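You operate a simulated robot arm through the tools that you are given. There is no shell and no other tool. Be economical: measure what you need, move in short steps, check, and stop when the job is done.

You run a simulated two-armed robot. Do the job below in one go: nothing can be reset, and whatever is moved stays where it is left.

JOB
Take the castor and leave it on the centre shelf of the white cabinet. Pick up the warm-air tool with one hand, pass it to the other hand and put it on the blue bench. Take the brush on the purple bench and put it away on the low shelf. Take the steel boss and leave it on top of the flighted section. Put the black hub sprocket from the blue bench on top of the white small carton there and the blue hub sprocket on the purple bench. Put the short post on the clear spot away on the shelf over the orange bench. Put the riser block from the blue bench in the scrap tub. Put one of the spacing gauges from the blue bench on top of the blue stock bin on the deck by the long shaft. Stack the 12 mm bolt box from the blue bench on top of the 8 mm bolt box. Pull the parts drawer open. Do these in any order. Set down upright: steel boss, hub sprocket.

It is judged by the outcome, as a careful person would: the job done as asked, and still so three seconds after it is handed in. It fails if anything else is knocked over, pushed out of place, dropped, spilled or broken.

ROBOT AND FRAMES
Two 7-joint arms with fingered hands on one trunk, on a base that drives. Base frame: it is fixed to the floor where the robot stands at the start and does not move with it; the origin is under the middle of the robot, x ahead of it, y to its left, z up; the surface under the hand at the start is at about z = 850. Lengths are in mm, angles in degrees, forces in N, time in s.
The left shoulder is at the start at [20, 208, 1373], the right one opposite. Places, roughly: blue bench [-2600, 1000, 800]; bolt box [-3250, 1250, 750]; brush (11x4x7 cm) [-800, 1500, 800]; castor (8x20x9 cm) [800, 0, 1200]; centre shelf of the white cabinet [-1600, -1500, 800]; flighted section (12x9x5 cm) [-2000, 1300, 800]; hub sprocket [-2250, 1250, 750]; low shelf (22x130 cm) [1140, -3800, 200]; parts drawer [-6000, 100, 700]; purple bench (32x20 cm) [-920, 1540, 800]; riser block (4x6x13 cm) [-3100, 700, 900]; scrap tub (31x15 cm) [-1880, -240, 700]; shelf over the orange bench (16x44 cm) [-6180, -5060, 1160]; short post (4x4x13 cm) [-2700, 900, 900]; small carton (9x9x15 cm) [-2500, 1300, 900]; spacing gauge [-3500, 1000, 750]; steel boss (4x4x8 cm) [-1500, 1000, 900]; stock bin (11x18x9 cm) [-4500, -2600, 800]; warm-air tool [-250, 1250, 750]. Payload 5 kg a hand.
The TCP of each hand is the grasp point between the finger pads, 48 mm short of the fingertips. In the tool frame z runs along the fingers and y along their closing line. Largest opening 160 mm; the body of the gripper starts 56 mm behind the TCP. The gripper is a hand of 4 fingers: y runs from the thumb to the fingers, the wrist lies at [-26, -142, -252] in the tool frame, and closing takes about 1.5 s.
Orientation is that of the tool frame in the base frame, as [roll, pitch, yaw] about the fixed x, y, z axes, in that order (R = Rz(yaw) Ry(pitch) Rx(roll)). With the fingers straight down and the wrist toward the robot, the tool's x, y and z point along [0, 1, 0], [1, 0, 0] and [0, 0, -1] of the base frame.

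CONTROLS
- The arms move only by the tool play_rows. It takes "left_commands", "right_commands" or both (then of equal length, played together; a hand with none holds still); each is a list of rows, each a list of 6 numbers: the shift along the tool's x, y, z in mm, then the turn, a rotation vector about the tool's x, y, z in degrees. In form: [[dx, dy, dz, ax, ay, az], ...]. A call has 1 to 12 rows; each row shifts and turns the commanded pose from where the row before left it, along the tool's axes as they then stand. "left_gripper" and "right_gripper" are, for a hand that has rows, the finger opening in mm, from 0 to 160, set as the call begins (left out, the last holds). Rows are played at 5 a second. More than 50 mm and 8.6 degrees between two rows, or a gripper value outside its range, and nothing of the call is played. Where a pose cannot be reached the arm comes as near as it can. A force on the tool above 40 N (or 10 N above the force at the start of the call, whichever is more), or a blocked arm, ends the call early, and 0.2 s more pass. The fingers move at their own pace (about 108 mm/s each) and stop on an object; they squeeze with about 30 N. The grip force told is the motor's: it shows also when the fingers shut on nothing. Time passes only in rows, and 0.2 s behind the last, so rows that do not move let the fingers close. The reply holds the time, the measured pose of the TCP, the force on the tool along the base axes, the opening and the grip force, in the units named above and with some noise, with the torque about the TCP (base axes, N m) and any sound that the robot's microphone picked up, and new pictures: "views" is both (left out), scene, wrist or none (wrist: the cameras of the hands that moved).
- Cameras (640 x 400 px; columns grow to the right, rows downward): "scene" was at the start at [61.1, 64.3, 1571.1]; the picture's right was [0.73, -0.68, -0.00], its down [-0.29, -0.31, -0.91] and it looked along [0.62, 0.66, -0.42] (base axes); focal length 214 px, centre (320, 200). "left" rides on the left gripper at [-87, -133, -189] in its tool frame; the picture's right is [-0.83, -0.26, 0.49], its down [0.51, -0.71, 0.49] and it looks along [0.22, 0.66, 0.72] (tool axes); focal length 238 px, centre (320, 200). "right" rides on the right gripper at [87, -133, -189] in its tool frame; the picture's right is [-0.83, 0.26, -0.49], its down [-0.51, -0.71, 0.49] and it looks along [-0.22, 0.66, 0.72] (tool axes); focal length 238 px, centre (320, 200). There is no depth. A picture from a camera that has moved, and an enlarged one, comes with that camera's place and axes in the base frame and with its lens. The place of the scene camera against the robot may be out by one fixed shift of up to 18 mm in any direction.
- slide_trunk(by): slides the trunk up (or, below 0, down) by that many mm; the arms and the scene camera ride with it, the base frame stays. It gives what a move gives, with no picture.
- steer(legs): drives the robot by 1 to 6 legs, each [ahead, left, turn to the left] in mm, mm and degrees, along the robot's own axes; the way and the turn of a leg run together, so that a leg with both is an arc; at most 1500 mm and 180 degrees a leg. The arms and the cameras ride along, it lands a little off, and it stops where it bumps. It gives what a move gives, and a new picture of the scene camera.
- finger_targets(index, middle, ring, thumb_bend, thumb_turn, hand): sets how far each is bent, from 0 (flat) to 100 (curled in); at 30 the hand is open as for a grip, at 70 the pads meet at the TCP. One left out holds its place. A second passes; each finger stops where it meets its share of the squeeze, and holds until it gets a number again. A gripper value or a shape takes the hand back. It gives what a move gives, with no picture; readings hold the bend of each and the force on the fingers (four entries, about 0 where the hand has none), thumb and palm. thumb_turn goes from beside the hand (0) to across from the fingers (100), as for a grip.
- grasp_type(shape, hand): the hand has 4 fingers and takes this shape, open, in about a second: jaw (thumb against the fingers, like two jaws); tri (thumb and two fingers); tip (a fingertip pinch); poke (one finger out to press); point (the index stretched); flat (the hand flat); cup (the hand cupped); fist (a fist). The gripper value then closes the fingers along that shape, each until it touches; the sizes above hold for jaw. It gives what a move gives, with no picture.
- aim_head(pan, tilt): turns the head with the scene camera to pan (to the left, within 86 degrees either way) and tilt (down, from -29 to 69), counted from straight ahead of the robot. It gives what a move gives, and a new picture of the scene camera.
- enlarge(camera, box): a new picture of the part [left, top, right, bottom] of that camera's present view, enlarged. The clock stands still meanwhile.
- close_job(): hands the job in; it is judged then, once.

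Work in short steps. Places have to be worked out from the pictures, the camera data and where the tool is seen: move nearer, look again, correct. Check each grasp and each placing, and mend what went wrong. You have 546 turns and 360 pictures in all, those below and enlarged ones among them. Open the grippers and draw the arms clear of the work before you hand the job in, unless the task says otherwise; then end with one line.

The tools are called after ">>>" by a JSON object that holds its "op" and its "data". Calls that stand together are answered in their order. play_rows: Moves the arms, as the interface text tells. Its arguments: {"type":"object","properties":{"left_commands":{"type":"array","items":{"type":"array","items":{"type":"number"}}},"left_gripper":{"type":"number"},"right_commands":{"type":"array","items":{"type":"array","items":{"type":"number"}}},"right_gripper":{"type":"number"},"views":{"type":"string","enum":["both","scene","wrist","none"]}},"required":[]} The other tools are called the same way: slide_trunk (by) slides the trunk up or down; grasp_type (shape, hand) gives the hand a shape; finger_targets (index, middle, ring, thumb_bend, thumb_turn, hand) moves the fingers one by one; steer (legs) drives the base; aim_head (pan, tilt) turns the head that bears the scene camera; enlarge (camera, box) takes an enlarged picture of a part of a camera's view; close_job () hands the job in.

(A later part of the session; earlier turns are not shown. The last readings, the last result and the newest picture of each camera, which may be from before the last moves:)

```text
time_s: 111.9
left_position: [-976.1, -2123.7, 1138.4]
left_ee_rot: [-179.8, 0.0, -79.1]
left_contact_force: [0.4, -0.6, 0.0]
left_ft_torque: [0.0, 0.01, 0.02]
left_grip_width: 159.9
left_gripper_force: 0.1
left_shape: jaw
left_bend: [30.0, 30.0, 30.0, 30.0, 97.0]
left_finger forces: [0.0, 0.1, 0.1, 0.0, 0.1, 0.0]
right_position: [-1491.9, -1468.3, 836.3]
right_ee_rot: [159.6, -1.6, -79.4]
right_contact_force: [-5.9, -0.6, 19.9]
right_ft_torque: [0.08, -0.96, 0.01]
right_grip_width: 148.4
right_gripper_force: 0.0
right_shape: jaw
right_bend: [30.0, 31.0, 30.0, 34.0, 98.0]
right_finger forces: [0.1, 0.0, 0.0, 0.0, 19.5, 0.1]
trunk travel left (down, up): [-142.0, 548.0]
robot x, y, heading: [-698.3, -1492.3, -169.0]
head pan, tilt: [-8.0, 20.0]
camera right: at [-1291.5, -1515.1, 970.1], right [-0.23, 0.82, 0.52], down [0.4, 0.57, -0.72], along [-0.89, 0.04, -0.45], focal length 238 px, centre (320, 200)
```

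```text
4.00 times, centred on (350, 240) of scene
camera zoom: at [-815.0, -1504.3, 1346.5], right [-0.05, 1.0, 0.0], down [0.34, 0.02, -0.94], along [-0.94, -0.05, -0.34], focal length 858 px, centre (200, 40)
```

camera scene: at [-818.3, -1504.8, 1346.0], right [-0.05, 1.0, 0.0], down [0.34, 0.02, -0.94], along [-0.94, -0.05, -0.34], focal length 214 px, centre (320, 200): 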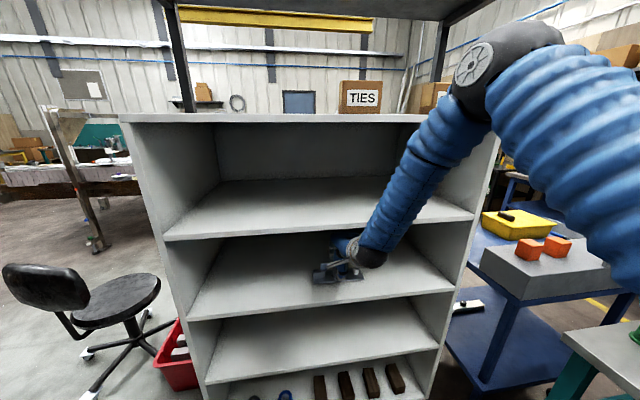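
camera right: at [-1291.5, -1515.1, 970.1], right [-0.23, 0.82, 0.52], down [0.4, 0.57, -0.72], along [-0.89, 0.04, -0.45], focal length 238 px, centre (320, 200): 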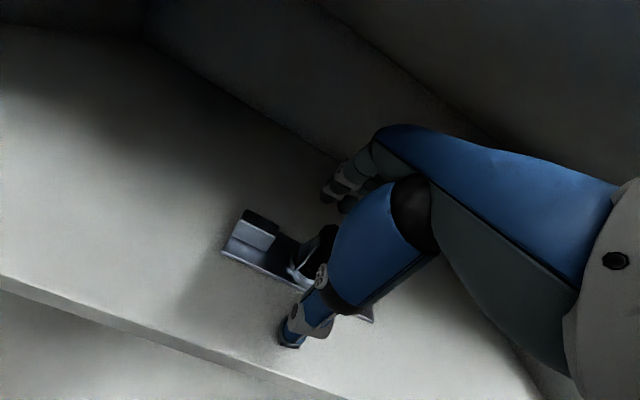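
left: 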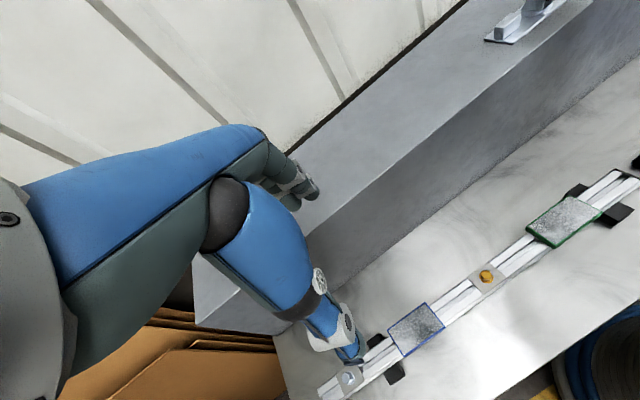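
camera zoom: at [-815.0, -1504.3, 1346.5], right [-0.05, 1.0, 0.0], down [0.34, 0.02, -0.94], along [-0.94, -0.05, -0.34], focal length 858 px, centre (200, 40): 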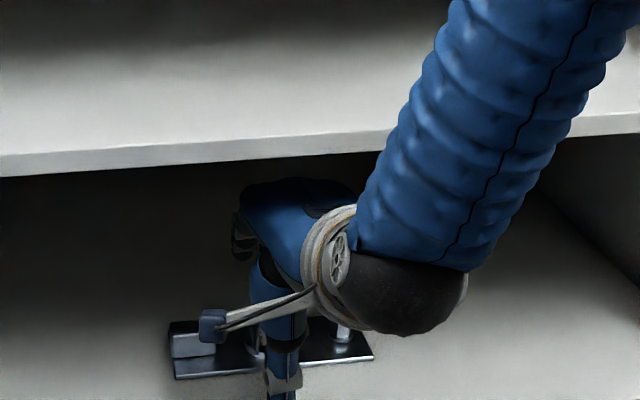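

Thumb is touching the shelf. Raise along the tool axis in small steps.

>>> {"op": "play_rows", "data": {"right_commands": [[0, 0, -10, 0, 0, 0], [0, 0, -10, 0, 0, 0], [0, 0, -10, 0, 0, 0], [0, 0, -8, 0, 0, 0]], "views": "wrist"}}

>>> {"op": "enlarge", "data": {"camera": "scene", "box": [270, 190, 430, 290]}}

```text
time_s: 112.9
left_position: [-977.3, -2124.6, 1137.4]
left_ee_rot: [-179.8, 0.1, -79.1]
left_contact_force: [1.1, -0.7, -0.9]
left_ft_torque: [0.03, 0.02, 0.01]
left_grip_width: 160.0
left_gripper_force: 0.1
left_shape: jaw
left_bend: [30.0, 30.0, 30.0, 30.0, 97.0]
left_finger forces: [0.0, 0.0, 0.0, 0.0, 0.1, 0.1]
right_position: [-1480.5, -1465.4, 870.2]
right_ee_rot: [159.8, -1.6, -79.4]
right_contact_force: [0.8, -0.3, 0.1]
right_ft_torque: [-0.01, 0.03, -0.03]
right_grip_width: 149.8
right_gripper_force: 0.1
right_shape: jaw
right_bend: [30.0, 31.0, 30.0, 31.0, 98.0]
right_finger forces: [0.0, 0.0, 0.0, 0.0, 0.0, 0.1]
trunk travel left (down, up): [-142.0, 548.0]
robot x, y, heading: [-698.6, -1490.6, -168.9]
head pan, tilt: [-8.0, 20.0]
camera right: at [-1279.3, -1511.8, 1004.0], right [-0.23, 0.82, 0.52], down [0.4, 0.57, -0.72], along [-0.89, 0.04, -0.46], focal length 238 px, centre (320, 200)
```

right: 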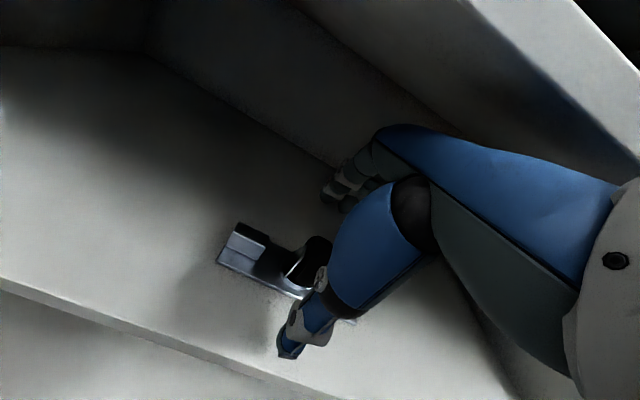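

```text
4.00 times, centred on (350, 240) of scene
camera zoom: at [-815.6, -1504.2, 1346.3], right [-0.05, 1.0, 0.0], down [0.34, 0.02, -0.94], along [-0.94, -0.05, -0.34], focal length 858 px, centre (200, 40)
```

zoom: 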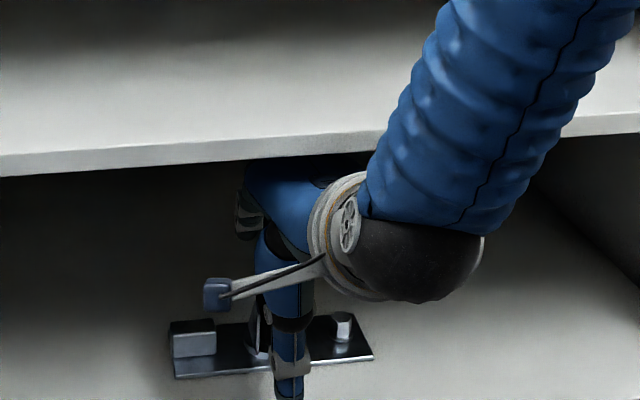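

Castor stands clear. Raise the trunk 10 mm more, then back straight out.

>>> {"op": "slide_trunk", "data": {"by": 10}}

>>> {"op": "steer", "data": {"legs": [[-60, 0, 0]]}}

>>> {"op": "enlarge", "data": {"camera": "right", "box": [0, 0, 640, 400]}}

```text
time_s: 113.5
left_position: [-979.4, -2123.1, 1146.2]
left_ee_rot: [-179.7, -0.1, -79.2]
left_contact_force: [-1.1, -0.6, -0.5]
left_ft_torque: [-0.02, -0.05, -0.04]
left_grip_width: 159.9
left_gripper_force: 0.1
left_shape: jaw
left_bend: [30.0, 30.0, 30.0, 30.0, 97.0]
left_finger forces: [0.0, 0.0, 0.0, 0.0, 0.0, 0.0]
right_position: [-1481.5, -1465.6, 879.3]
right_ee_rot: [159.8, -1.5, -79.5]
right_contact_force: [-0.7, -0.7, 0.0]
right_ft_torque: [-0.01, 0.0, 0.02]
right_grip_width: 149.6
right_gripper_force: 0.0
right_shape: jaw
right_bend: [30.0, 31.0, 30.0, 31.0, 98.0]
right_finger forces: [0.0, 0.0, 0.0, 0.0, 0.0, 0.0]
trunk travel left (down, up): [-152.0, 538.0]
robot x, y, heading: [-699.1, -1495.1, -169.2]
head pan, tilt: [-8.0, 20.0]
```

```text
time_s: 114.5
left_position: [-915.5, -2112.9, 1148.4]
left_ee_rot: [-179.9, 0.0, -79.0]
left_contact_force: [1.4, 0.3, 1.6]
left_ft_torque: [-0.03, 0.22, 0.03]
left_grip_width: 160.0
left_gripper_force: 0.0
left_shape: jaw
left_bend: [30.0, 30.0, 30.0, 30.0, 97.0]
left_finger forces: [0.0, 0.0, 0.0, 0.0, 0.0, 0.0]
right_position: [-1421.9, -1454.7, 882.2]
right_ee_rot: [159.6, -1.6, -79.4]
right_contact_force: [1.3, -0.1, 0.6]
right_ft_torque: [0.04, 0.1, -0.02]
right_grip_width: 149.5
right_gripper_force: 0.0
right_shape: jaw
right_bend: [30.0, 31.0, 30.0, 31.0, 98.0]
right_finger forces: [0.1, 0.0, 0.1, 0.0, 0.1, 0.1]
trunk travel left (down, up): [-152.0, 538.0]
robot x, y, heading: [-640.0, -1481.4, -169.0]
head pan, tilt: [-8.0, 20.0]
camera scene: at [-754.8, -1492.4, 1356.6], right [-0.05, 1.0, 0.0], down [0.34, 0.02, -0.94], along [-0.94, -0.05, -0.34], focal length 214 px, centre (320, 200)
```

scene: 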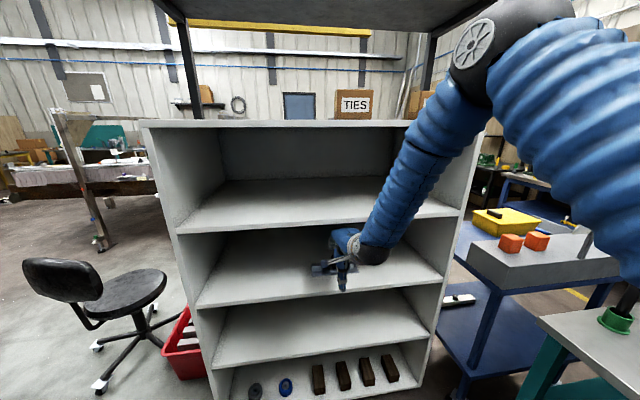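

```text
1.00 times, centred on (320, 200) of right (not enlarged: the box is as wide or as high as the picture)
camera zoom: at [-1219.4, -1500.9, 1015.5], right [-0.23, 0.82, 0.52], down [0.4, 0.57, -0.72], along [-0.89, 0.04, -0.46], focal length 238 px, centre (320, 200)
```

zoom: 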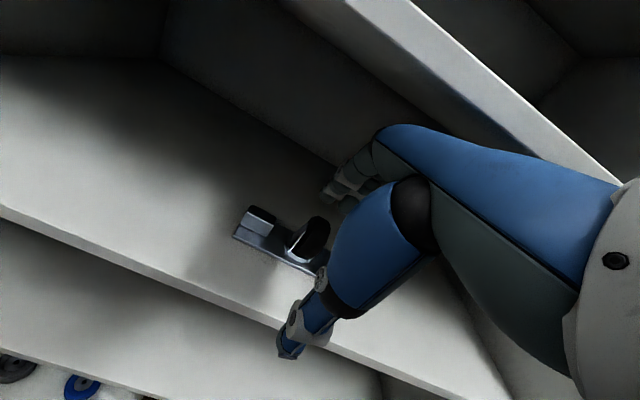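

Clear. Back out, raise trunk and level the right hand; then drive to the purple bench.

>>> {"op": "steer", "data": {"legs": [[-320, 0, 0]]}}

>>> {"op": "slide_trunk", "data": {"by": 225}}

>>> {"op": "play_rows", "data": {"right_commands": [[0, -40, 0, 6.7, 0, 0], [0, -45, 0, 6.7, 0, 0], [0, -45, 0, 6.6, 0, 0], [0, -45, -15, 0, 0, 0], [0, -45, -15, 0, 0, 0], [0, -45, -15, 0, 0, 0]], "views": "none"}}

>>> {"op": "steer", "data": {"legs": [[0, 0, 60], [0, 0, 60], [0, 0, -21]]}}

```text
time_s: 116.6
left_position: [-602.5, -2053.3, 1148.2]
left_ee_rot: [-179.9, -0.1, -79.1]
left_contact_force: [1.0, 0.5, 0.6]
left_ft_torque: [-0.07, 0.09, 0.0]
left_grip_width: 159.7
left_gripper_force: 0.1
left_shape: jaw
left_bend: [30.0, 30.0, 30.0, 30.0, 97.0]
left_finger forces: [0.0, 0.0, 0.0, 0.0, 0.0, 0.0]
right_position: [-1107.8, -1394.1, 880.4]
right_ee_rot: [159.7, -1.6, -79.4]
right_contact_force: [0.3, 0.5, 1.5]
right_ft_torque: [0.02, 0.0, -0.03]
right_grip_width: 149.6
right_gripper_force: 0.1
right_shape: jaw
right_bend: [30.0, 31.0, 30.0, 31.0, 98.0]
right_finger forces: [0.1, 0.0, 0.0, 0.1, 0.0, 0.0]
trunk travel left (down, up): [-152.0, 538.0]
robot x, y, heading: [-326.3, -1422.3, -168.9]
head pan, tilt: [-8.0, 20.0]
camera scene: at [-443.0, -1431.5, 1356.4], right [-0.05, 1.0, 0.0], down [0.34, 0.02, -0.94], along [-0.94, -0.05, -0.34], focal length 214 px, centre (320, 200)
```

scene: 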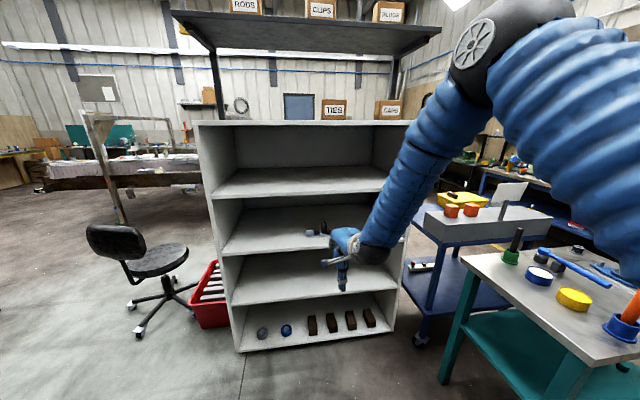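

```text
time_s: 119.0
left_position: [-603.8, -2052.6, 1373.6]
left_ee_rot: [-179.8, 0.0, -79.0]
left_contact_force: [-0.8, 0.2, 0.3]
left_ft_torque: [0.0, -0.04, -0.01]
left_grip_width: 159.8
left_gripper_force: 0.1
left_shape: jaw
left_bend: [30.0, 30.0, 30.0, 30.0, 97.0]
left_finger forces: [0.0, 0.1, 0.0, 0.0, 0.0, 0.0]
right_position: [-1109.5, -1393.6, 1104.3]
right_ee_rot: [159.8, -1.6, -79.5]
right_contact_force: [0.4, -0.4, -0.3]
right_ft_torque: [-0.03, -0.01, -0.05]
right_grip_width: 150.0
right_gripper_force: 0.0
right_shape: jaw
right_bend: [30.0, 31.0, 30.0, 31.0, 98.0]
right_finger forces: [0.0, 0.0, 0.0, 0.0, 0.0, 0.0]
trunk travel left (down, up): [-377.0, 313.0]
robot x, y, heading: [-329.2, -1420.3, -168.8]
head pan, tilt: [-8.0, 20.0]
```

```text
time_s: 120.4
left_position: [-601.1, -2052.5, 1372.9]
left_ee_rot: [-179.9, 0.0, -78.9]
left_contact_force: [0.7, 0.7, 0.0]
left_ft_torque: [-0.04, 0.14, 0.0]
left_grip_width: 159.6
left_gripper_force: 0.0
left_shape: jaw
left_bend: [30.0, 30.0, 30.0, 30.0, 97.0]
left_finger forces: [0.1, 0.0, 0.1, 0.0, 0.1, 0.0]
right_position: [-850.2, -1346.4, 1120.6]
right_ee_rot: [179.6, -1.6, -79.2]
right_contact_force: [0.7, 1.0, -0.3]
right_ft_torque: [-0.01, 0.12, -0.02]
right_grip_width: 149.8
right_gripper_force: 0.0
right_shape: jaw
right_bend: [30.0, 31.0, 30.0, 31.0, 98.0]
right_finger forces: [0.1, 0.0, 0.0, 0.0, 0.0, 0.0]
trunk travel left (down, up): [-377.0, 313.0]
robot x, y, heading: [-327.9, -1422.6, -168.9]
head pan, tilt: [-8.0, 20.0]
```

```text
time_s: 127.1
left_position: [333.4, -1607.9, 1371.9]
left_ee_rot: [-179.8, 0.0, 18.9]
left_contact_force: [0.2, -0.1, 0.9]
left_ft_torque: [0.01, -0.04, -0.01]
left_grip_width: 159.8
left_gripper_force: 0.1
left_shape: jaw
left_bend: [30.0, 30.0, 30.0, 30.0, 97.0]
left_finger forces: [0.0, 0.0, 0.0, 0.0, 0.1, 0.0]
right_position: [-330.7, -1952.2, 1119.8]
right_ee_rot: [179.6, -1.6, 18.5]
right_contact_force: [-0.2, 0.4, -0.1]
right_ft_torque: [-0.01, -0.05, 0.01]
right_grip_width: 149.7
right_gripper_force: 0.0
right_shape: jaw
right_bend: [30.0, 31.0, 30.0, 31.0, 98.0]
right_finger forces: [0.0, 0.0, 0.0, 0.0, 0.0, 0.0]
trunk travel left (down, up): [-377.0, 313.0]
robot x, y, heading: [-327.8, -1421.3, -71.2]
head pan, tilt: [-8.0, 20.0]
camera scene: at [-319.9, -1526.2, 1581.3], right [-0.98, -0.19, 0.0], down [-0.07, 0.34, -0.94], along [0.18, -0.92, -0.34], focal length 214 px, centre (320, 200)
```

scene: 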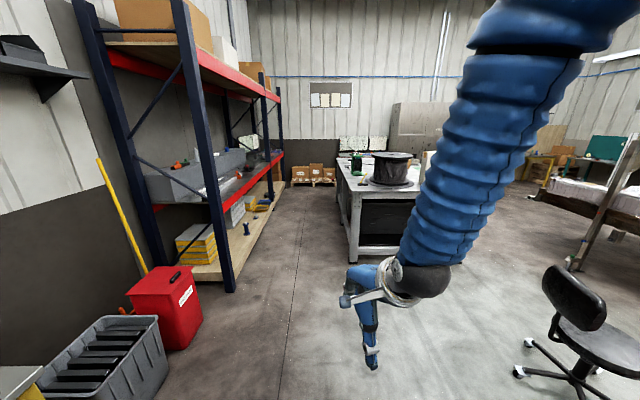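

Useful view of the rack (low shelf). Now drive to the purple bench facing it.

>>> {"op": "steer", "data": {"legs": [[0, 0, 161.2], [1400, 0, 0], [550, 0, 0], [0, 600, 0]]}}

>>> {"op": "aim_head", "data": {"pan": 0, "tilt": 30}}

```text
time_s: 146.4
left_position: [-1385.7, 979.4, 1372.6]
left_ee_rot: [-179.7, 0.0, 177.0]
left_contact_force: [0.2, 0.2, -1.3]
left_ft_torque: [0.01, -0.01, -0.04]
left_grip_width: 159.8
left_gripper_force: 0.0
left_shape: jaw
left_bend: [30.0, 30.0, 30.0, 30.0, 98.0]
left_finger forces: [0.1, 0.0, 0.0, 0.0, 0.0, 0.1]
right_position: [-641.8, 1049.3, 1119.2]
right_ee_rot: [179.6, -1.7, 176.5]
right_contact_force: [0.0, -0.2, 0.6]
right_ft_torque: [-0.02, -0.01, 0.01]
right_grip_width: 150.0
right_gripper_force: 0.0
right_shape: jaw
right_bend: [30.0, 31.0, 30.0, 31.0, 98.0]
right_finger forces: [0.0, 0.1, 0.0, 0.0, 0.1, 0.1]
trunk travel left (down, up): [-377.0, 313.0]
robot x, y, heading: [-843.3, 558.0, 87.2]
head pan, tilt: [-8.0, 20.0]
camera scene: at [-834.9, 657.9, 1581.3], right [0.98, -0.19, 0.0], down [-0.06, -0.34, -0.94], along [0.18, 0.92, -0.34], focal length 214 px, centre (320, 200)
```

scene: 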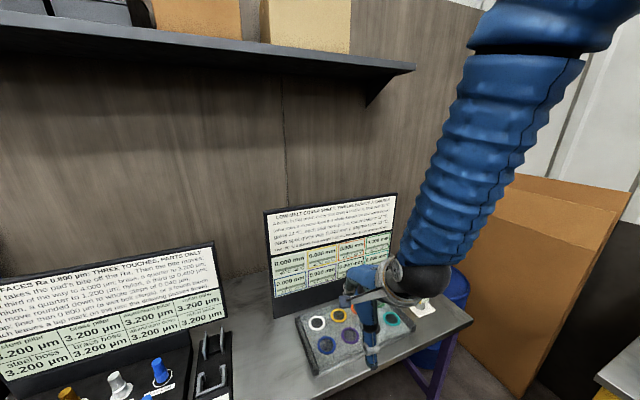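

```text
time_s: 147.1
left_position: [-1384.6, 979.2, 1373.1]
left_ee_rot: [-179.8, 0.0, 176.9]
left_contact_force: [1.0, 0.0, 0.5]
left_ft_torque: [0.02, -0.01, 0.0]
left_grip_width: 159.7
left_gripper_force: 0.1
left_shape: jaw
left_bend: [30.0, 30.0, 30.0, 30.0, 97.0]
left_finger forces: [0.0, 0.0, 0.0, 0.0, 0.1, 0.0]
right_position: [-640.2, 1049.3, 1118.7]
right_ee_rot: [179.7, -1.6, 176.6]
right_contact_force: [1.0, -0.2, -0.2]
right_ft_torque: [0.01, 0.01, 0.01]
right_grip_width: 150.0
right_gripper_force: 0.1
right_shape: jaw
right_bend: [30.0, 31.0, 30.0, 31.0, 98.0]
right_finger forces: [0.1, 0.0, 0.0, 0.0, 0.0, 0.0]
trunk travel left (down, up): [-377.0, 313.0]
robot x, y, heading: [-843.5, 557.8, 87.1]
head pan, tilt: [0.0, 30.0]
camera scene: at [-847.6, 656.8, 1565.3], right [1.0, -0.05, 0.0], down [-0.03, -0.5, -0.87], along [0.04, 0.86, -0.5], focal length 214 px, centre (320, 200)
```

scene: 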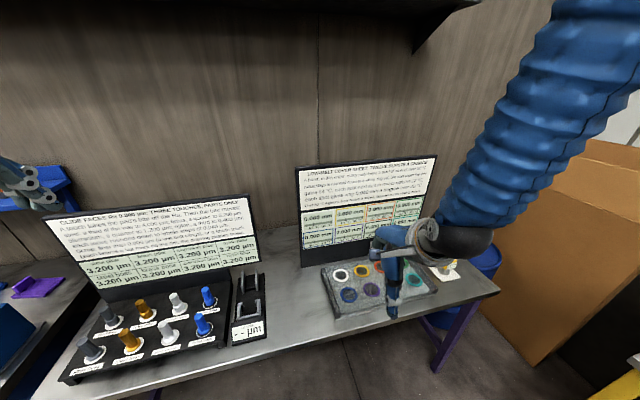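

I look for the brush: move the right hand aside and zoom.

>>> {"op": "play_rows", "data": {"right_commands": [[-45, -20, -5, 0, 0, 0], [-45, -20, -5, 0, 0, 0], [-45, -20, -5, 0, 0, 0], [-45, -20, -5, 0, 0, 0], [-45, -20, -5, 0, 0, 0]], "views": "none"}}

>>> {"op": "enlarge", "data": {"camera": "scene", "box": [290, 140, 530, 340]}}

>>> {"op": "enlarge", "data": {"camera": "scene", "box": [30, 170, 280, 390]}}

```text
time_s: 148.3
left_position: [-1385.0, 977.5, 1374.2]
left_ee_rot: [180.0, -0.2, 177.1]
left_contact_force: [0.3, -0.5, 0.5]
left_ft_torque: [0.19, 0.08, 0.04]
left_grip_width: 159.9
left_gripper_force: 0.0
left_shape: jaw
left_bend: [30.0, 30.0, 30.0, 30.0, 97.0]
left_finger forces: [0.0, 0.0, 0.2, 0.0, 0.0, 0.0]
right_position: [-411.4, 999.1, 1136.6]
right_ee_rot: [179.9, -1.8, 176.7]
right_contact_force: [1.2, -1.2, 0.1]
right_ft_torque: [0.13, 0.14, -0.02]
right_grip_width: 149.8
right_gripper_force: 0.1
right_shape: jaw
right_bend: [30.0, 31.0, 30.0, 31.0, 98.0]
right_finger forces: [0.1, 0.0, 0.1, 0.0, 0.1, 0.0]
right hand out of reach, approached as far as the arm can: row 1, 2, 3, 4
trunk travel left (down, up): [-377.0, 313.0]
robot x, y, heading: [-839.3, 554.2, 87.1]
head pan, tilt: [0.0, 30.0]
```

```text
2.00 times, centred on (410, 240) of scene
camera zoom: at [-845.4, 654.7, 1565.4], right [1.0, -0.05, 0.0], down [-0.03, -0.5, -0.87], along [0.04, 0.87, -0.5], focal length 429 px, centre (140, 120)
```

zoom: 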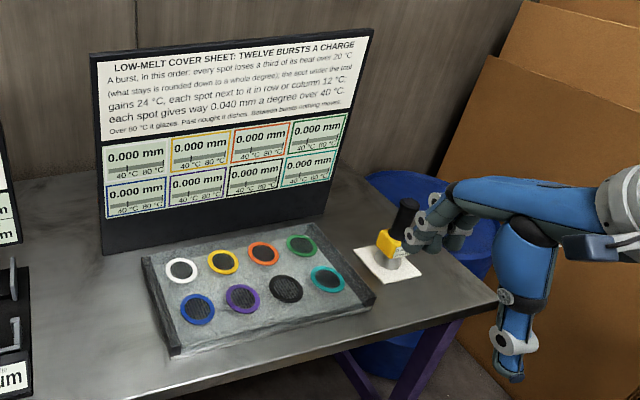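

```text
1.82 times, centred on (155, 280) of scene
camera zoom: at [-845.4, 654.7, 1565.4], right [1.0, -0.05, 0.0], down [-0.03, -0.5, -0.87], along [0.04, 0.87, -0.5], focal length 390 px, centre (620, 54)
```

zoom: 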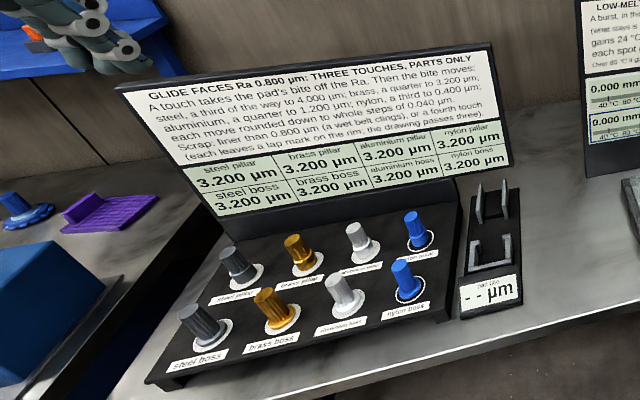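

The brush must be hidden behind the sign panel; raise the trunk to look over it.

>>> {"op": "slide_trunk", "data": {"by": 300}}

>>> {"op": "aim_head", "data": {"pan": 0, "tilt": 42}}

```text
time_s: 151.3
left_position: [-1384.7, 979.7, 1673.1]
left_ee_rot: [-179.7, 0.0, 177.1]
left_contact_force: [0.2, 0.0, -0.2]
left_ft_torque: [0.03, -0.01, -0.01]
left_grip_width: 159.9
left_gripper_force: 0.0
left_shape: jaw
left_bend: [30.0, 30.0, 30.0, 30.0, 97.0]
left_finger forces: [0.0, 0.0, 0.0, 0.0, 0.1, 0.0]
right_position: [-412.5, 1001.9, 1436.6]
right_ee_rot: [179.9, -1.6, 176.6]
right_contact_force: [-0.6, -0.4, -0.4]
right_ft_torque: [0.0, 0.02, 0.04]
right_grip_width: 150.2
right_gripper_force: 0.1
right_shape: jaw
right_bend: [30.0, 31.0, 30.0, 31.0, 98.0]
right_finger forces: [0.0, 0.0, 0.0, 0.0, 0.1, 0.1]
trunk travel left (down, up): [-677.0, 13.0]
robot x, y, heading: [-838.1, 560.0, 87.2]
head pan, tilt: [0.0, 30.0]
```

```text
time_s: 152.0
left_position: [-1386.7, 979.8, 1673.6]
left_ee_rot: [-179.8, 0.0, 176.9]
left_contact_force: [-0.6, -0.4, 1.1]
left_ft_torque: [0.03, 0.01, -0.01]
left_grip_width: 159.7
left_gripper_force: 0.2
left_shape: jaw
left_bend: [30.0, 30.0, 30.0, 30.0, 97.0]
left_finger forces: [0.1, 0.0, 0.0, 0.0, 0.1, 0.1]
right_position: [-412.0, 1000.5, 1437.2]
right_ee_rot: [179.9, -1.7, 176.6]
right_contact_force: [0.7, 0.4, -1.3]
right_ft_torque: [0.01, -0.03, 0.0]
right_grip_width: 150.2
right_gripper_force: 0.1
right_shape: jaw
right_bend: [30.0, 31.0, 30.0, 31.0, 98.0]
right_finger forces: [0.0, 0.0, 0.0, 0.1, 0.0, 0.0]
trunk travel left (down, up): [-677.0, 13.0]
robot x, y, heading: [-842.2, 557.7, 87.3]
head pan, tilt: [0.0, 42.0]
camera scene: at [-847.8, 650.1, 1847.0], right [1.0, -0.05, 0.0], down [-0.03, -0.67, -0.74], along [0.04, 0.74, -0.67], focal length 214 px, centre (320, 200)
```

scene: 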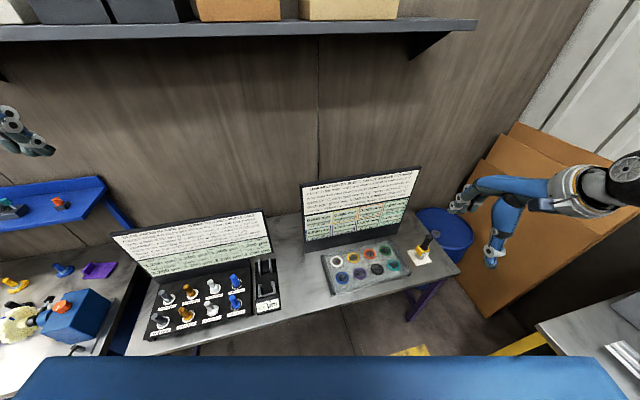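

Check the left wrist camera's present view.

>>> {"op": "enlarge", "data": {"camera": "left", "box": [0, 0, 640, 400]}}

>>> {"op": "steer", "data": {"legs": [[0, 450, 0]]}}

>>> {"op": "aim_head", "data": {"pan": -32, "tilt": 38}}

```text
1.00 times, centred on (320, 200) of left (not enlarged: the box is as wide or as high as the picture)
camera zoom: at [-1305.1, 842.8, 1863.2], right [0.82, -0.3, -0.49], down [-0.54, -0.68, -0.49], along [-0.18, 0.66, -0.72], focal length 238 px, centre (320, 200)
```

zoom: 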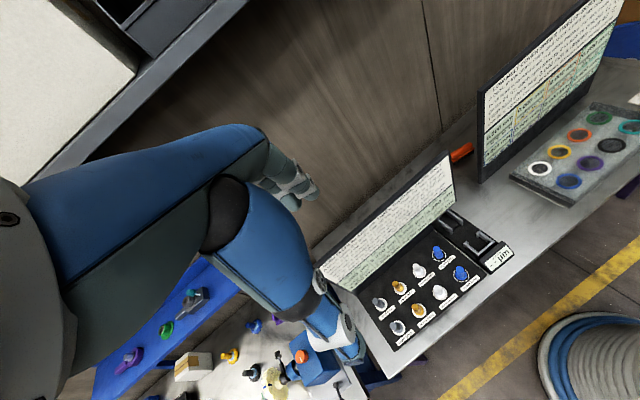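

```text
time_s: 154.7
left_position: [-1828.4, 1005.9, 1673.5]
left_ee_rot: [-179.8, -0.1, 176.8]
left_contact_force: [-0.1, -0.2, -0.2]
left_ft_torque: [0.02, 0.06, 0.02]
left_grip_width: 159.8
left_gripper_force: 0.1
left_shape: jaw
left_bend: [30.0, 30.0, 30.0, 30.0, 97.0]
left_finger forces: [0.0, 0.0, 0.1, 0.0, 0.0, 0.0]
right_position: [-855.0, 1022.2, 1437.4]
right_ee_rot: [179.8, -1.7, 176.4]
right_contact_force: [0.5, 0.1, 0.1]
right_ft_torque: [0.04, 0.07, 0.01]
right_grip_width: 149.9
right_gripper_force: 0.1
right_shape: jaw
right_bend: [30.0, 31.0, 30.0, 31.0, 98.0]
right_finger forces: [0.1, 0.0, 0.0, 0.1, 0.1, 0.0]
trunk travel left (down, up): [-677.0, 13.0]
robot x, y, heading: [-1287.9, 576.8, 86.9]
head pan, tilt: [0.0, 42.0]
camera scene: at [-1291.8, 673.4, 1846.9], right [1.0, -0.05, 0.0], down [-0.04, -0.67, -0.74], along [0.04, 0.74, -0.67], focal length 214 px, centre (320, 200)
```

scene: 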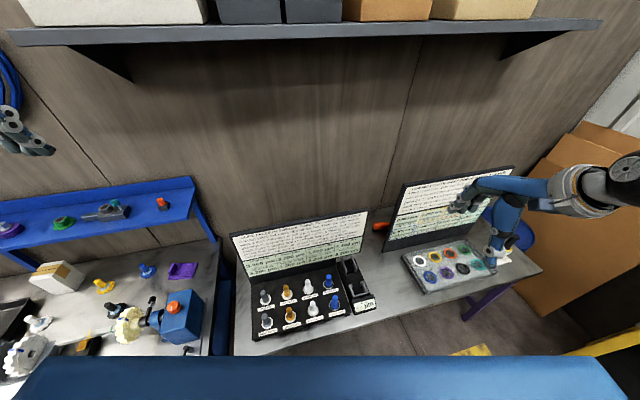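

```text
time_s: 155.7
left_position: [-1829.7, 1005.3, 1672.2]
left_ee_rot: [-179.8, 0.1, 176.8]
left_contact_force: [0.6, 0.0, 0.5]
left_ft_torque: [0.01, -0.01, -0.01]
left_grip_width: 159.6
left_gripper_force: 0.1
left_shape: jaw
left_bend: [30.0, 30.0, 30.0, 30.0, 97.0]
left_finger forces: [0.0, 0.0, 0.0, 0.1, 0.1, 0.0]
right_position: [-856.8, 1024.0, 1437.2]
right_ee_rot: [179.7, -1.6, 176.4]
right_contact_force: [0.6, 0.1, -0.2]
right_ft_torque: [0.0, -0.03, 0.01]
right_grip_width: 150.1
right_gripper_force: 0.1
right_shape: jaw
right_bend: [30.0, 31.0, 30.0, 31.0, 98.0]
right_finger forces: [0.1, 0.0, 0.0, 0.0, 0.0, 0.0]
trunk travel left (down, up): [-677.0, 13.0]
robot x, y, heading: [-1286.2, 580.8, 86.8]
head pan, tilt: [-32.0, 38.0]
camera scene: at [-1248.8, 660.6, 1852.9], right [0.82, -0.57, 0.0], down [-0.35, -0.5, -0.79], along [0.45, 0.64, -0.62], focal length 214 px, centre (320, 200)
```

scene: 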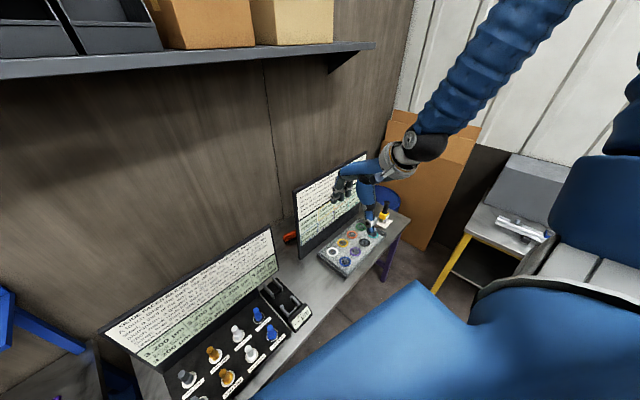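

An orange brush lies behind the LOW-MELT sign (~[-845,1543]). I bring the left hand's camera over the gap between the signs for a good look.

>>> {"op": "steer", "data": {"legs": [[0, -430, 0]]}}

>>> {"op": "play_rows", "data": {"left_commands": [[-45, 0, 0, 0, 0, 0], [-45, 0, 0, 0, 0, 0], [-45, 0, 0, 0, 0, 0], [-45, 0, 0, 0, 0, 0], [-45, 0, 0, 0, 0, 0], [-45, 0, 0, 0, 0, 0], [-45, 0, 0, 0, 0, 0], [-45, 0, 0, 0, 0, 0]], "views": "both"}}

```text
time_s: 158.3
left_position: [-1404.8, 980.7, 1670.5]
left_ee_rot: [-179.7, 0.1, 177.0]
left_contact_force: [-0.3, 0.7, 0.9]
left_ft_torque: [0.01, -0.05, -0.04]
left_grip_width: 159.8
left_gripper_force: 0.0
left_shape: jaw
left_bend: [30.0, 30.0, 30.0, 30.0, 98.0]
left_finger forces: [0.1, 0.0, 0.0, 0.0, 0.0, 0.1]
right_position: [-430.8, 1001.0, 1436.9]
right_ee_rot: [179.8, -1.6, 176.6]
right_contact_force: [-0.5, 0.0, 0.0]
right_ft_torque: [0.03, -0.07, -0.03]
right_grip_width: 150.1
right_gripper_force: 0.1
right_shape: jaw
right_bend: [30.0, 31.0, 30.0, 31.0, 98.0]
right_finger forces: [0.0, 0.0, 0.0, 0.0, 0.0, 0.0]
trunk travel left (down, up): [-677.0, 13.0]
robot x, y, heading: [-856.5, 559.9, 87.1]
head pan, tilt: [-32.0, 38.0]
camera scene: at [-822.3, 638.1, 1852.9], right [0.82, -0.57, 0.0], down [-0.35, -0.51, -0.79], along [0.45, 0.65, -0.62], focal length 214 px, centre (320, 200)
```

scene: 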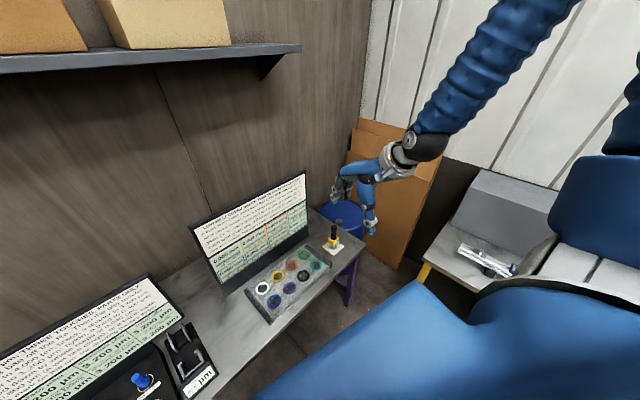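

```text
time_s: 160.1
left_position: [-1187.9, 1051.2, 1574.8]
left_ee_rot: [-179.8, 0.1, 177.0]
left_contact_force: [1.4, -0.5, -0.3]
left_ft_torque: [-0.02, 0.1, 0.0]
left_grip_width: 159.9
left_gripper_force: 0.0
left_shape: jaw
left_bend: [30.0, 30.0, 30.0, 30.0, 97.0]
left_finger forces: [0.1, 0.1, 0.0, 0.0, 0.1, 0.1]
left hand out of reach, approached as far as the arm can: row 3, 4, 5, 6, 7, 8
right_position: [-427.9, 1002.6, 1436.7]
right_ee_rot: [179.9, -1.7, 176.6]
right_contact_force: [0.6, 0.7, -0.6]
right_ft_torque: [-0.01, 0.09, -0.01]
right_grip_width: 149.9
right_gripper_force: 0.0
right_shape: jaw
right_bend: [30.0, 31.0, 30.0, 31.0, 98.0]
right_finger forces: [0.1, 0.0, 0.0, 0.0, 0.0, 0.0]
trunk travel left (down, up): [-677.0, 13.0]
robot x, y, heading: [-860.4, 563.4, 87.2]
head pan, tilt: [-32.0, 38.0]
camera scene: at [-818.3, 638.8, 1852.8], right [0.82, -0.57, 0.0], down [-0.35, -0.51, -0.79], along [0.45, 0.65, -0.62], focal length 214 px, centre (320, 200)
camera left: at [-1106.0, 914.7, 1764.6], right [0.82, -0.3, -0.49], down [-0.54, -0.68, -0.49], along [-0.18, 0.66, -0.73], focal length 238 px, centre (320, 200)
```

scene: 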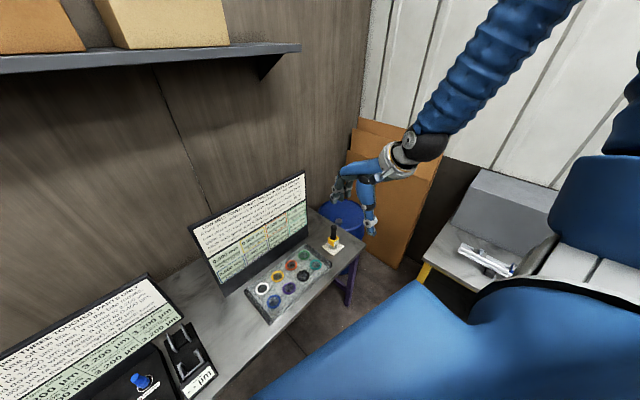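
left: 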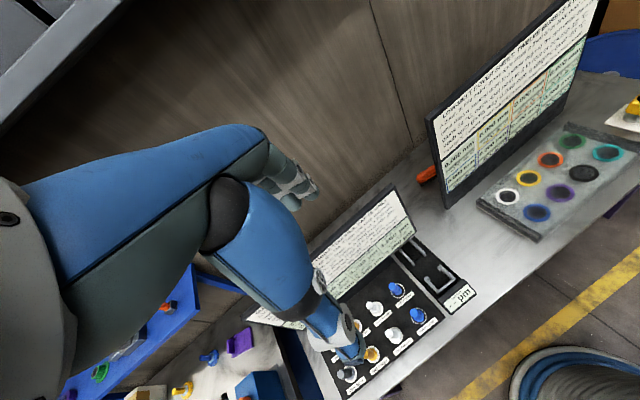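

Geometry: sign2 left edge at ≈(-870,1387) up to z 1275, sign1 right edge ≈(-1035,1361) up to z 1115, brush ≈(-833,1545) lying along x. I'll take it with the left hand from the left side, so its wrist stays in the gap. Reposition the base.

>>> {"op": "steer", "data": {"legs": [[80, 240, 0], [0, 0, -37]]}}

>>> {"op": "aim_head", "data": {"pan": 20, "tilt": 42}}

>>> {"op": "enlarge", "data": {"camera": "left", "box": [0, 0, 640, 400]}}

```text
time_s: 163.7
left_position: [-1059.4, 1242.0, 1574.0]
left_ee_rot: [-179.8, 0.1, 139.7]
left_contact_force: [-0.8, 0.2, 0.1]
left_ft_torque: [0.0, 0.03, 0.01]
left_grip_width: 160.1
left_gripper_force: 0.0
left_shape: jaw
left_bend: [30.0, 30.0, 30.0, 30.0, 97.0]
left_finger forces: [0.0, 0.0, 0.1, 0.0, 0.0, 0.0]
right_position: [-485.2, 743.8, 1438.2]
right_ee_rot: [179.9, -1.8, 139.5]
right_contact_force: [1.0, -0.1, 0.1]
right_ft_torque: [-0.02, 0.02, 0.0]
right_grip_width: 149.8
right_gripper_force: 0.1
right_shape: jaw
right_bend: [30.0, 31.0, 30.0, 31.0, 98.0]
right_finger forces: [0.1, 0.0, 0.0, 0.1, 0.1, 0.0]
trunk travel left (down, up): [-677.0, 13.0]
robot x, y, heading: [-1093.3, 652.7, 49.8]
head pan, tilt: [-32.0, 38.0]
camera scene: at [-1016.8, 682.6, 1852.9], right [0.31, -0.95, 0.0], down [-0.59, -0.19, -0.79], along [0.75, 0.24, -0.62], focal length 214 px, centre (320, 200)
```

scene: 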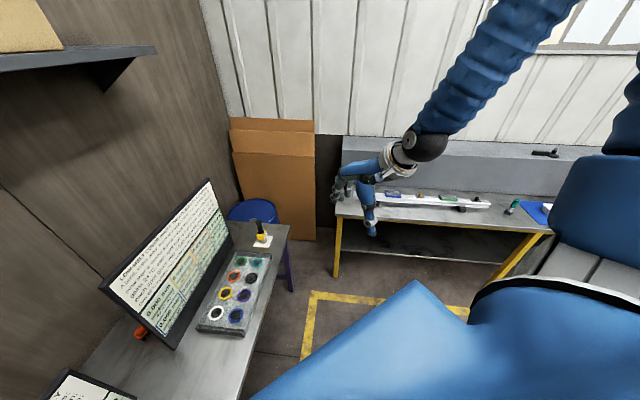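

```text
time_s: 164.9
left_position: [-1059.2, 1241.1, 1574.0]
left_ee_rot: [-179.8, 0.0, 139.7]
left_contact_force: [-0.3, 0.0, -0.4]
left_ft_torque: [-0.03, 0.0, 0.0]
left_grip_width: 159.6
left_gripper_force: 0.1
left_shape: jaw
left_bend: [30.0, 30.0, 30.0, 30.0, 97.0]
left_finger forces: [0.0, 0.0, 0.0, 0.1, 0.0, 0.0]
right_position: [-485.5, 742.0, 1437.5]
right_ee_rot: [179.9, -1.7, 139.5]
right_contact_force: [1.1, 0.3, -0.2]
right_ft_torque: [-0.01, 0.02, 0.02]
right_grip_width: 149.9
right_gripper_force: 0.0
right_shape: jaw
right_bend: [30.0, 31.0, 30.0, 31.0, 98.0]
right_finger forces: [0.0, 0.0, 0.0, 0.0, 0.0, 0.0]
trunk travel left (down, up): [-677.0, 13.0]
robot x, y, heading: [-1093.9, 648.9, 49.8]
head pan, tilt: [20.0, 42.0]
camera scene: at [-1070.2, 734.5, 1847.0], right [0.94, -0.35, 0.0], down [-0.23, -0.63, -0.74], along [0.26, 0.7, -0.67], focal length 214 px, centre (320, 200)
```

scene: 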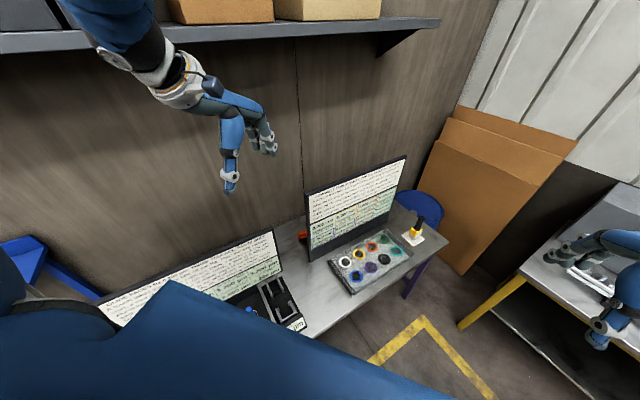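

```text
1.00 times, centred on (320, 200) of left (not enlarged: the box is as wide or as high as the picture)
camera zoom: at [-1078.0, 1084.8, 1764.7], right [0.47, -0.74, -0.48], down [-0.85, -0.21, -0.49], along [0.26, 0.64, -0.73], focal length 238 px, centre (320, 200)
```

zoom: 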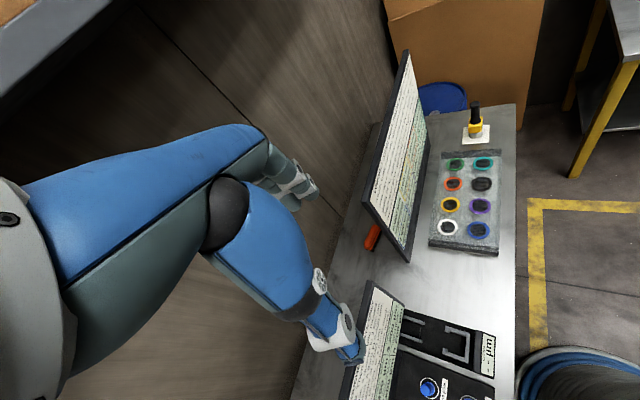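

Good view: free strip behind the sign is about 1395–1710 in y, brush ≈(-844,1536). Lower the trunk so the hand passes over the signs yet beneath the wall shelf (z≈1780).

>>> {"op": "slide_trunk", "data": {"by": -225}}

>>> {"op": "play_rows", "data": {"left_commands": [[0, 0, 0, 0, 0, 8], [0, 0, 0, 0, 0, 8], [0, 0, 0, 0, 0, 8], [0, 0, 0, 0, 0, 8], [0, 0, 0, 0, 0, 8], [0, 0, 0, 0, 0, 8]], "views": "both"}}

```text
time_s: 167.3
left_position: [-1059.5, 1241.7, 1350.3]
left_ee_rot: [-179.8, 0.0, 139.7]
left_contact_force: [0.4, -1.3, 0.4]
left_ft_torque: [0.02, -0.03, -0.03]
left_grip_width: 159.7
left_gripper_force: 0.1
left_shape: jaw
left_bend: [30.0, 30.0, 30.0, 30.0, 97.0]
left_finger forces: [0.0, 0.1, 0.0, 0.0, 0.1, 0.1]
right_position: [-485.3, 742.4, 1213.5]
right_ee_rot: [179.8, -1.6, 139.4]
right_contact_force: [0.0, -0.1, 0.3]
right_ft_torque: [-0.01, -0.01, 0.0]
right_grip_width: 150.1
right_gripper_force: 0.0
right_shape: jaw
right_bend: [30.0, 31.0, 30.0, 31.0, 98.0]
right_finger forces: [0.1, 0.1, 0.1, 0.0, 0.1, 0.0]
trunk travel left (down, up): [-452.0, 238.0]
robot x, y, heading: [-1096.1, 649.5, 49.8]
head pan, tilt: [20.0, 42.0]
```

```text
time_s: 168.7
left_position: [-1059.8, 1243.8, 1347.9]
left_ee_rot: [180.0, 0.3, 91.6]
left_contact_force: [-0.2, 0.4, -0.8]
left_ft_torque: [-0.04, 0.0, -0.01]
left_grip_width: 160.0
left_gripper_force: 0.1
left_shape: jaw
left_bend: [30.0, 30.0, 30.0, 30.0, 97.0]
left_finger forces: [0.0, 0.1, 0.0, 0.0, 0.1, 0.0]
right_position: [-485.7, 745.0, 1212.1]
right_ee_rot: [179.9, -1.6, 139.4]
right_contact_force: [-0.3, 0.6, -0.5]
right_ft_torque: [0.0, 0.04, -0.01]
right_grip_width: 149.7
right_gripper_force: 0.0
right_shape: jaw
right_bend: [30.0, 31.0, 30.0, 31.0, 98.0]
right_finger forces: [0.0, 0.0, 0.0, 0.1, 0.0, 0.0]
trunk travel left (down, up): [-452.0, 238.0]
robot x, y, heading: [-1092.6, 649.7, 49.7]
head pan, tilt: [20.0, 42.0]
camera scene: at [-1070.3, 735.6, 1621.9], right [0.94, -0.35, 0.0], down [-0.23, -0.63, -0.74], along [0.26, 0.7, -0.67], focal length 214 px, centre (320, 200)
camera left: at [-1188.9, 1153.0, 1539.1], right [-0.24, -0.84, -0.48], down [-0.72, 0.48, -0.49], along [0.65, 0.23, -0.72], focal length 238 px, centre (320, 200)
```

scene: 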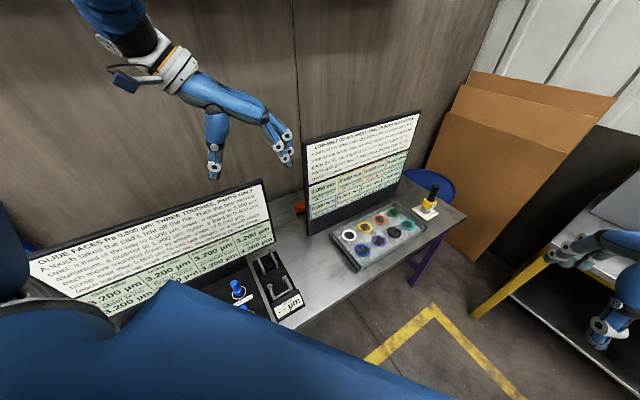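
left: 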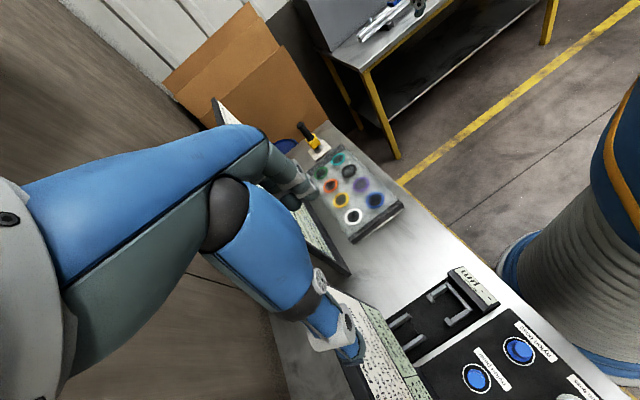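

Orientation reached. Move back over the strip behind the signs (y≈1540) at this height.

>>> {"op": "play_rows", "data": {"left_commands": [[42, 5, 0, 0, 0, 0], [42, 5, 0, 0, 0, 0], [42, 5, 0, 0, 0, 0], [42, 5, 0, 0, 0, 0], [42, 5, 0, 0, 0, 0], [42, 5, 0, 0, 0, 0], [42, 5, 0, 0, 0, 0]], "views": "both"}}

```text
time_s: 170.3
left_position: [-1034.7, 1539.4, 1344.7]
left_ee_rot: [-180.0, 0.4, 91.8]
left_contact_force: [-0.2, 1.7, -1.6]
left_ft_torque: [-0.17, -0.04, -0.02]
left_grip_width: 159.7
left_gripper_force: 0.0
left_shape: jaw
left_bend: [30.0, 30.0, 30.0, 30.0, 98.0]
left_finger forces: [0.0, 0.0, 0.1, 0.0, 0.0, 0.0]
right_position: [-486.1, 746.0, 1211.7]
right_ee_rot: [179.9, -1.4, 139.4]
right_contact_force: [-0.6, 1.4, -0.4]
right_ft_torque: [-0.14, 0.0, 0.01]
right_grip_width: 150.1
right_gripper_force: 0.1
right_shape: jaw
right_bend: [30.0, 31.0, 30.0, 31.0, 98.0]
right_finger forces: [0.1, 0.1, 0.1, 0.1, 0.1, 0.1]
trunk travel left (down, up): [-452.0, 238.0]
robot x, y, heading: [-1093.0, 650.7, 49.6]
head pan, tilt: [20.0, 42.0]
camera scene: at [-1070.7, 738.2, 1621.7], right [0.94, -0.35, 0.0], down [-0.23, -0.63, -0.74], along [0.26, 0.7, -0.67], focal length 214 px, centre (320, 200)
camera left: at [-1163.6, 1450.5, 1535.1], right [-0.24, -0.84, -0.48], down [-0.72, 0.48, -0.49], along [0.65, 0.23, -0.73], focal length 238 px, centre (320, 200)
```

scene: 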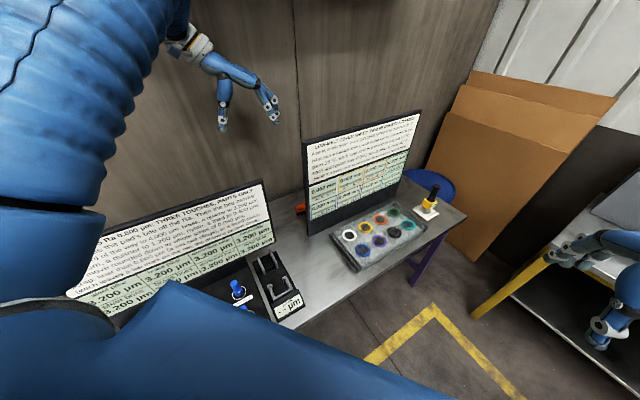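
left: 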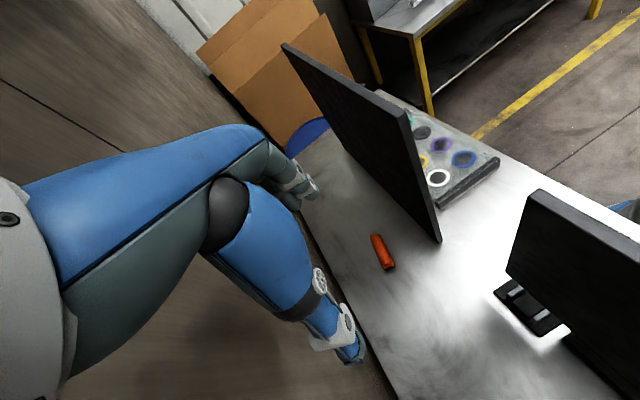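

Brush clearly seen at ≈(-848,1532), axis ~8° off x. The elbow hangs low to the left over sign1, so I'll stand closer and further right, so the forearm comes through the gap nearly straight. First pull the hand back a bit and shift the base.

>>> {"op": "play_rows", "data": {"left_commands": [[-42, -20, 0, 0, 0, 0], [-42, -20, 0, 0, 0, 0]], "views": "none"}}

>>> {"op": "steer", "data": {"legs": [[196, -131, 0]]}}

>>> {"op": "enlarge", "data": {"camera": "left", "box": [0, 0, 640, 400]}}

```text
time_s: 170.9
left_position: [-1069.4, 1448.8, 1349.3]
left_ee_rot: [180.0, 0.0, 91.5]
left_contact_force: [0.4, -1.2, -0.7]
left_ft_torque: [0.08, -0.04, 0.02]
left_grip_width: 160.0
left_gripper_force: 0.0
left_shape: jaw
left_bend: [30.0, 30.0, 30.0, 30.0, 97.0]
left_finger forces: [0.0, 0.0, 0.1, 0.0, 0.0, 0.0]
right_position: [-485.9, 742.5, 1213.5]
right_ee_rot: [179.8, -1.7, 139.3]
right_contact_force: [0.2, -0.5, -0.4]
right_ft_torque: [0.08, -0.07, -0.02]
right_grip_width: 149.8
right_gripper_force: 0.0
right_shape: jaw
right_bend: [30.0, 31.0, 30.0, 31.0, 98.0]
right_finger forces: [0.0, 0.0, 0.1, 0.1, 0.1, 0.0]
trunk travel left (down, up): [-452.0, 238.0]
robot x, y, heading: [-1098.2, 653.3, 49.9]
head pan, tilt: [20.0, 42.0]
```

```text
time_s: 172.6
left_position: [-840.4, 1514.2, 1348.2]
left_ee_rot: [-179.9, 0.2, 91.3]
left_contact_force: [0.2, 0.9, 0.3]
left_ft_torque: [-0.01, -0.02, 0.01]
left_grip_width: 160.0
left_gripper_force: 0.1
left_shape: jaw
left_bend: [30.0, 30.0, 30.0, 30.0, 97.0]
left_finger forces: [0.1, 0.0, 0.0, 0.1, 0.0, 0.0]
right_position: [-258.0, 804.2, 1212.0]
right_ee_rot: [179.9, -1.6, 139.0]
right_contact_force: [0.4, 0.0, -0.6]
right_ft_torque: [0.0, 0.05, 0.04]
right_grip_width: 149.8
right_gripper_force: 0.1
right_shape: jaw
right_bend: [30.0, 31.0, 30.0, 31.0, 98.0]
right_finger forces: [0.0, 0.0, 0.1, 0.0, 0.0, 0.0]
trunk travel left (down, up): [-452.0, 238.0]
robot x, y, heading: [-868.4, 711.8, 49.3]
head pan, tilt: [20.0, 42.0]
camera scene: at [-843.9, 799.0, 1621.9], right [0.94, -0.35, 0.0], down [-0.24, -0.63, -0.74], along [0.26, 0.7, -0.67], focal length 214 px, centre (320, 200)
```

scene: 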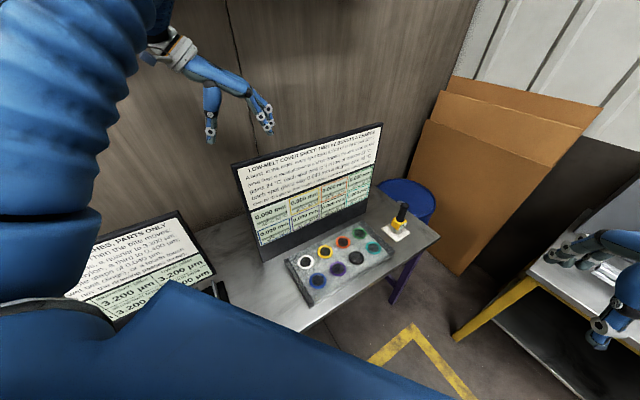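

```text
1.00 times, centred on (320, 200) of left (not enlarged: the box is as wide or as high as the picture)
camera zoom: at [-969.3, 1425.4, 1539.0], right [-0.24, -0.84, -0.48], down [-0.72, 0.49, -0.49], along [0.65, 0.23, -0.72], focal length 238 px, centre (320, 200)
```

zoom: 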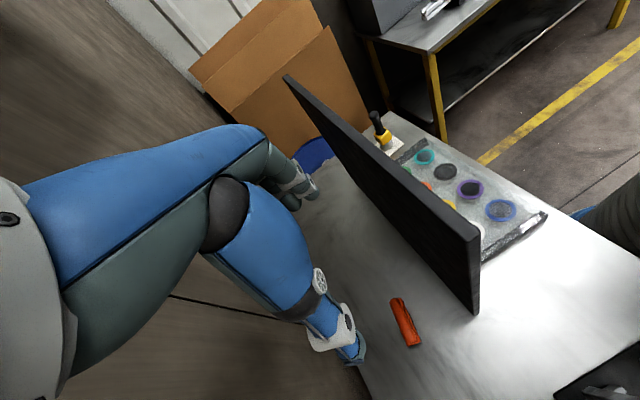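

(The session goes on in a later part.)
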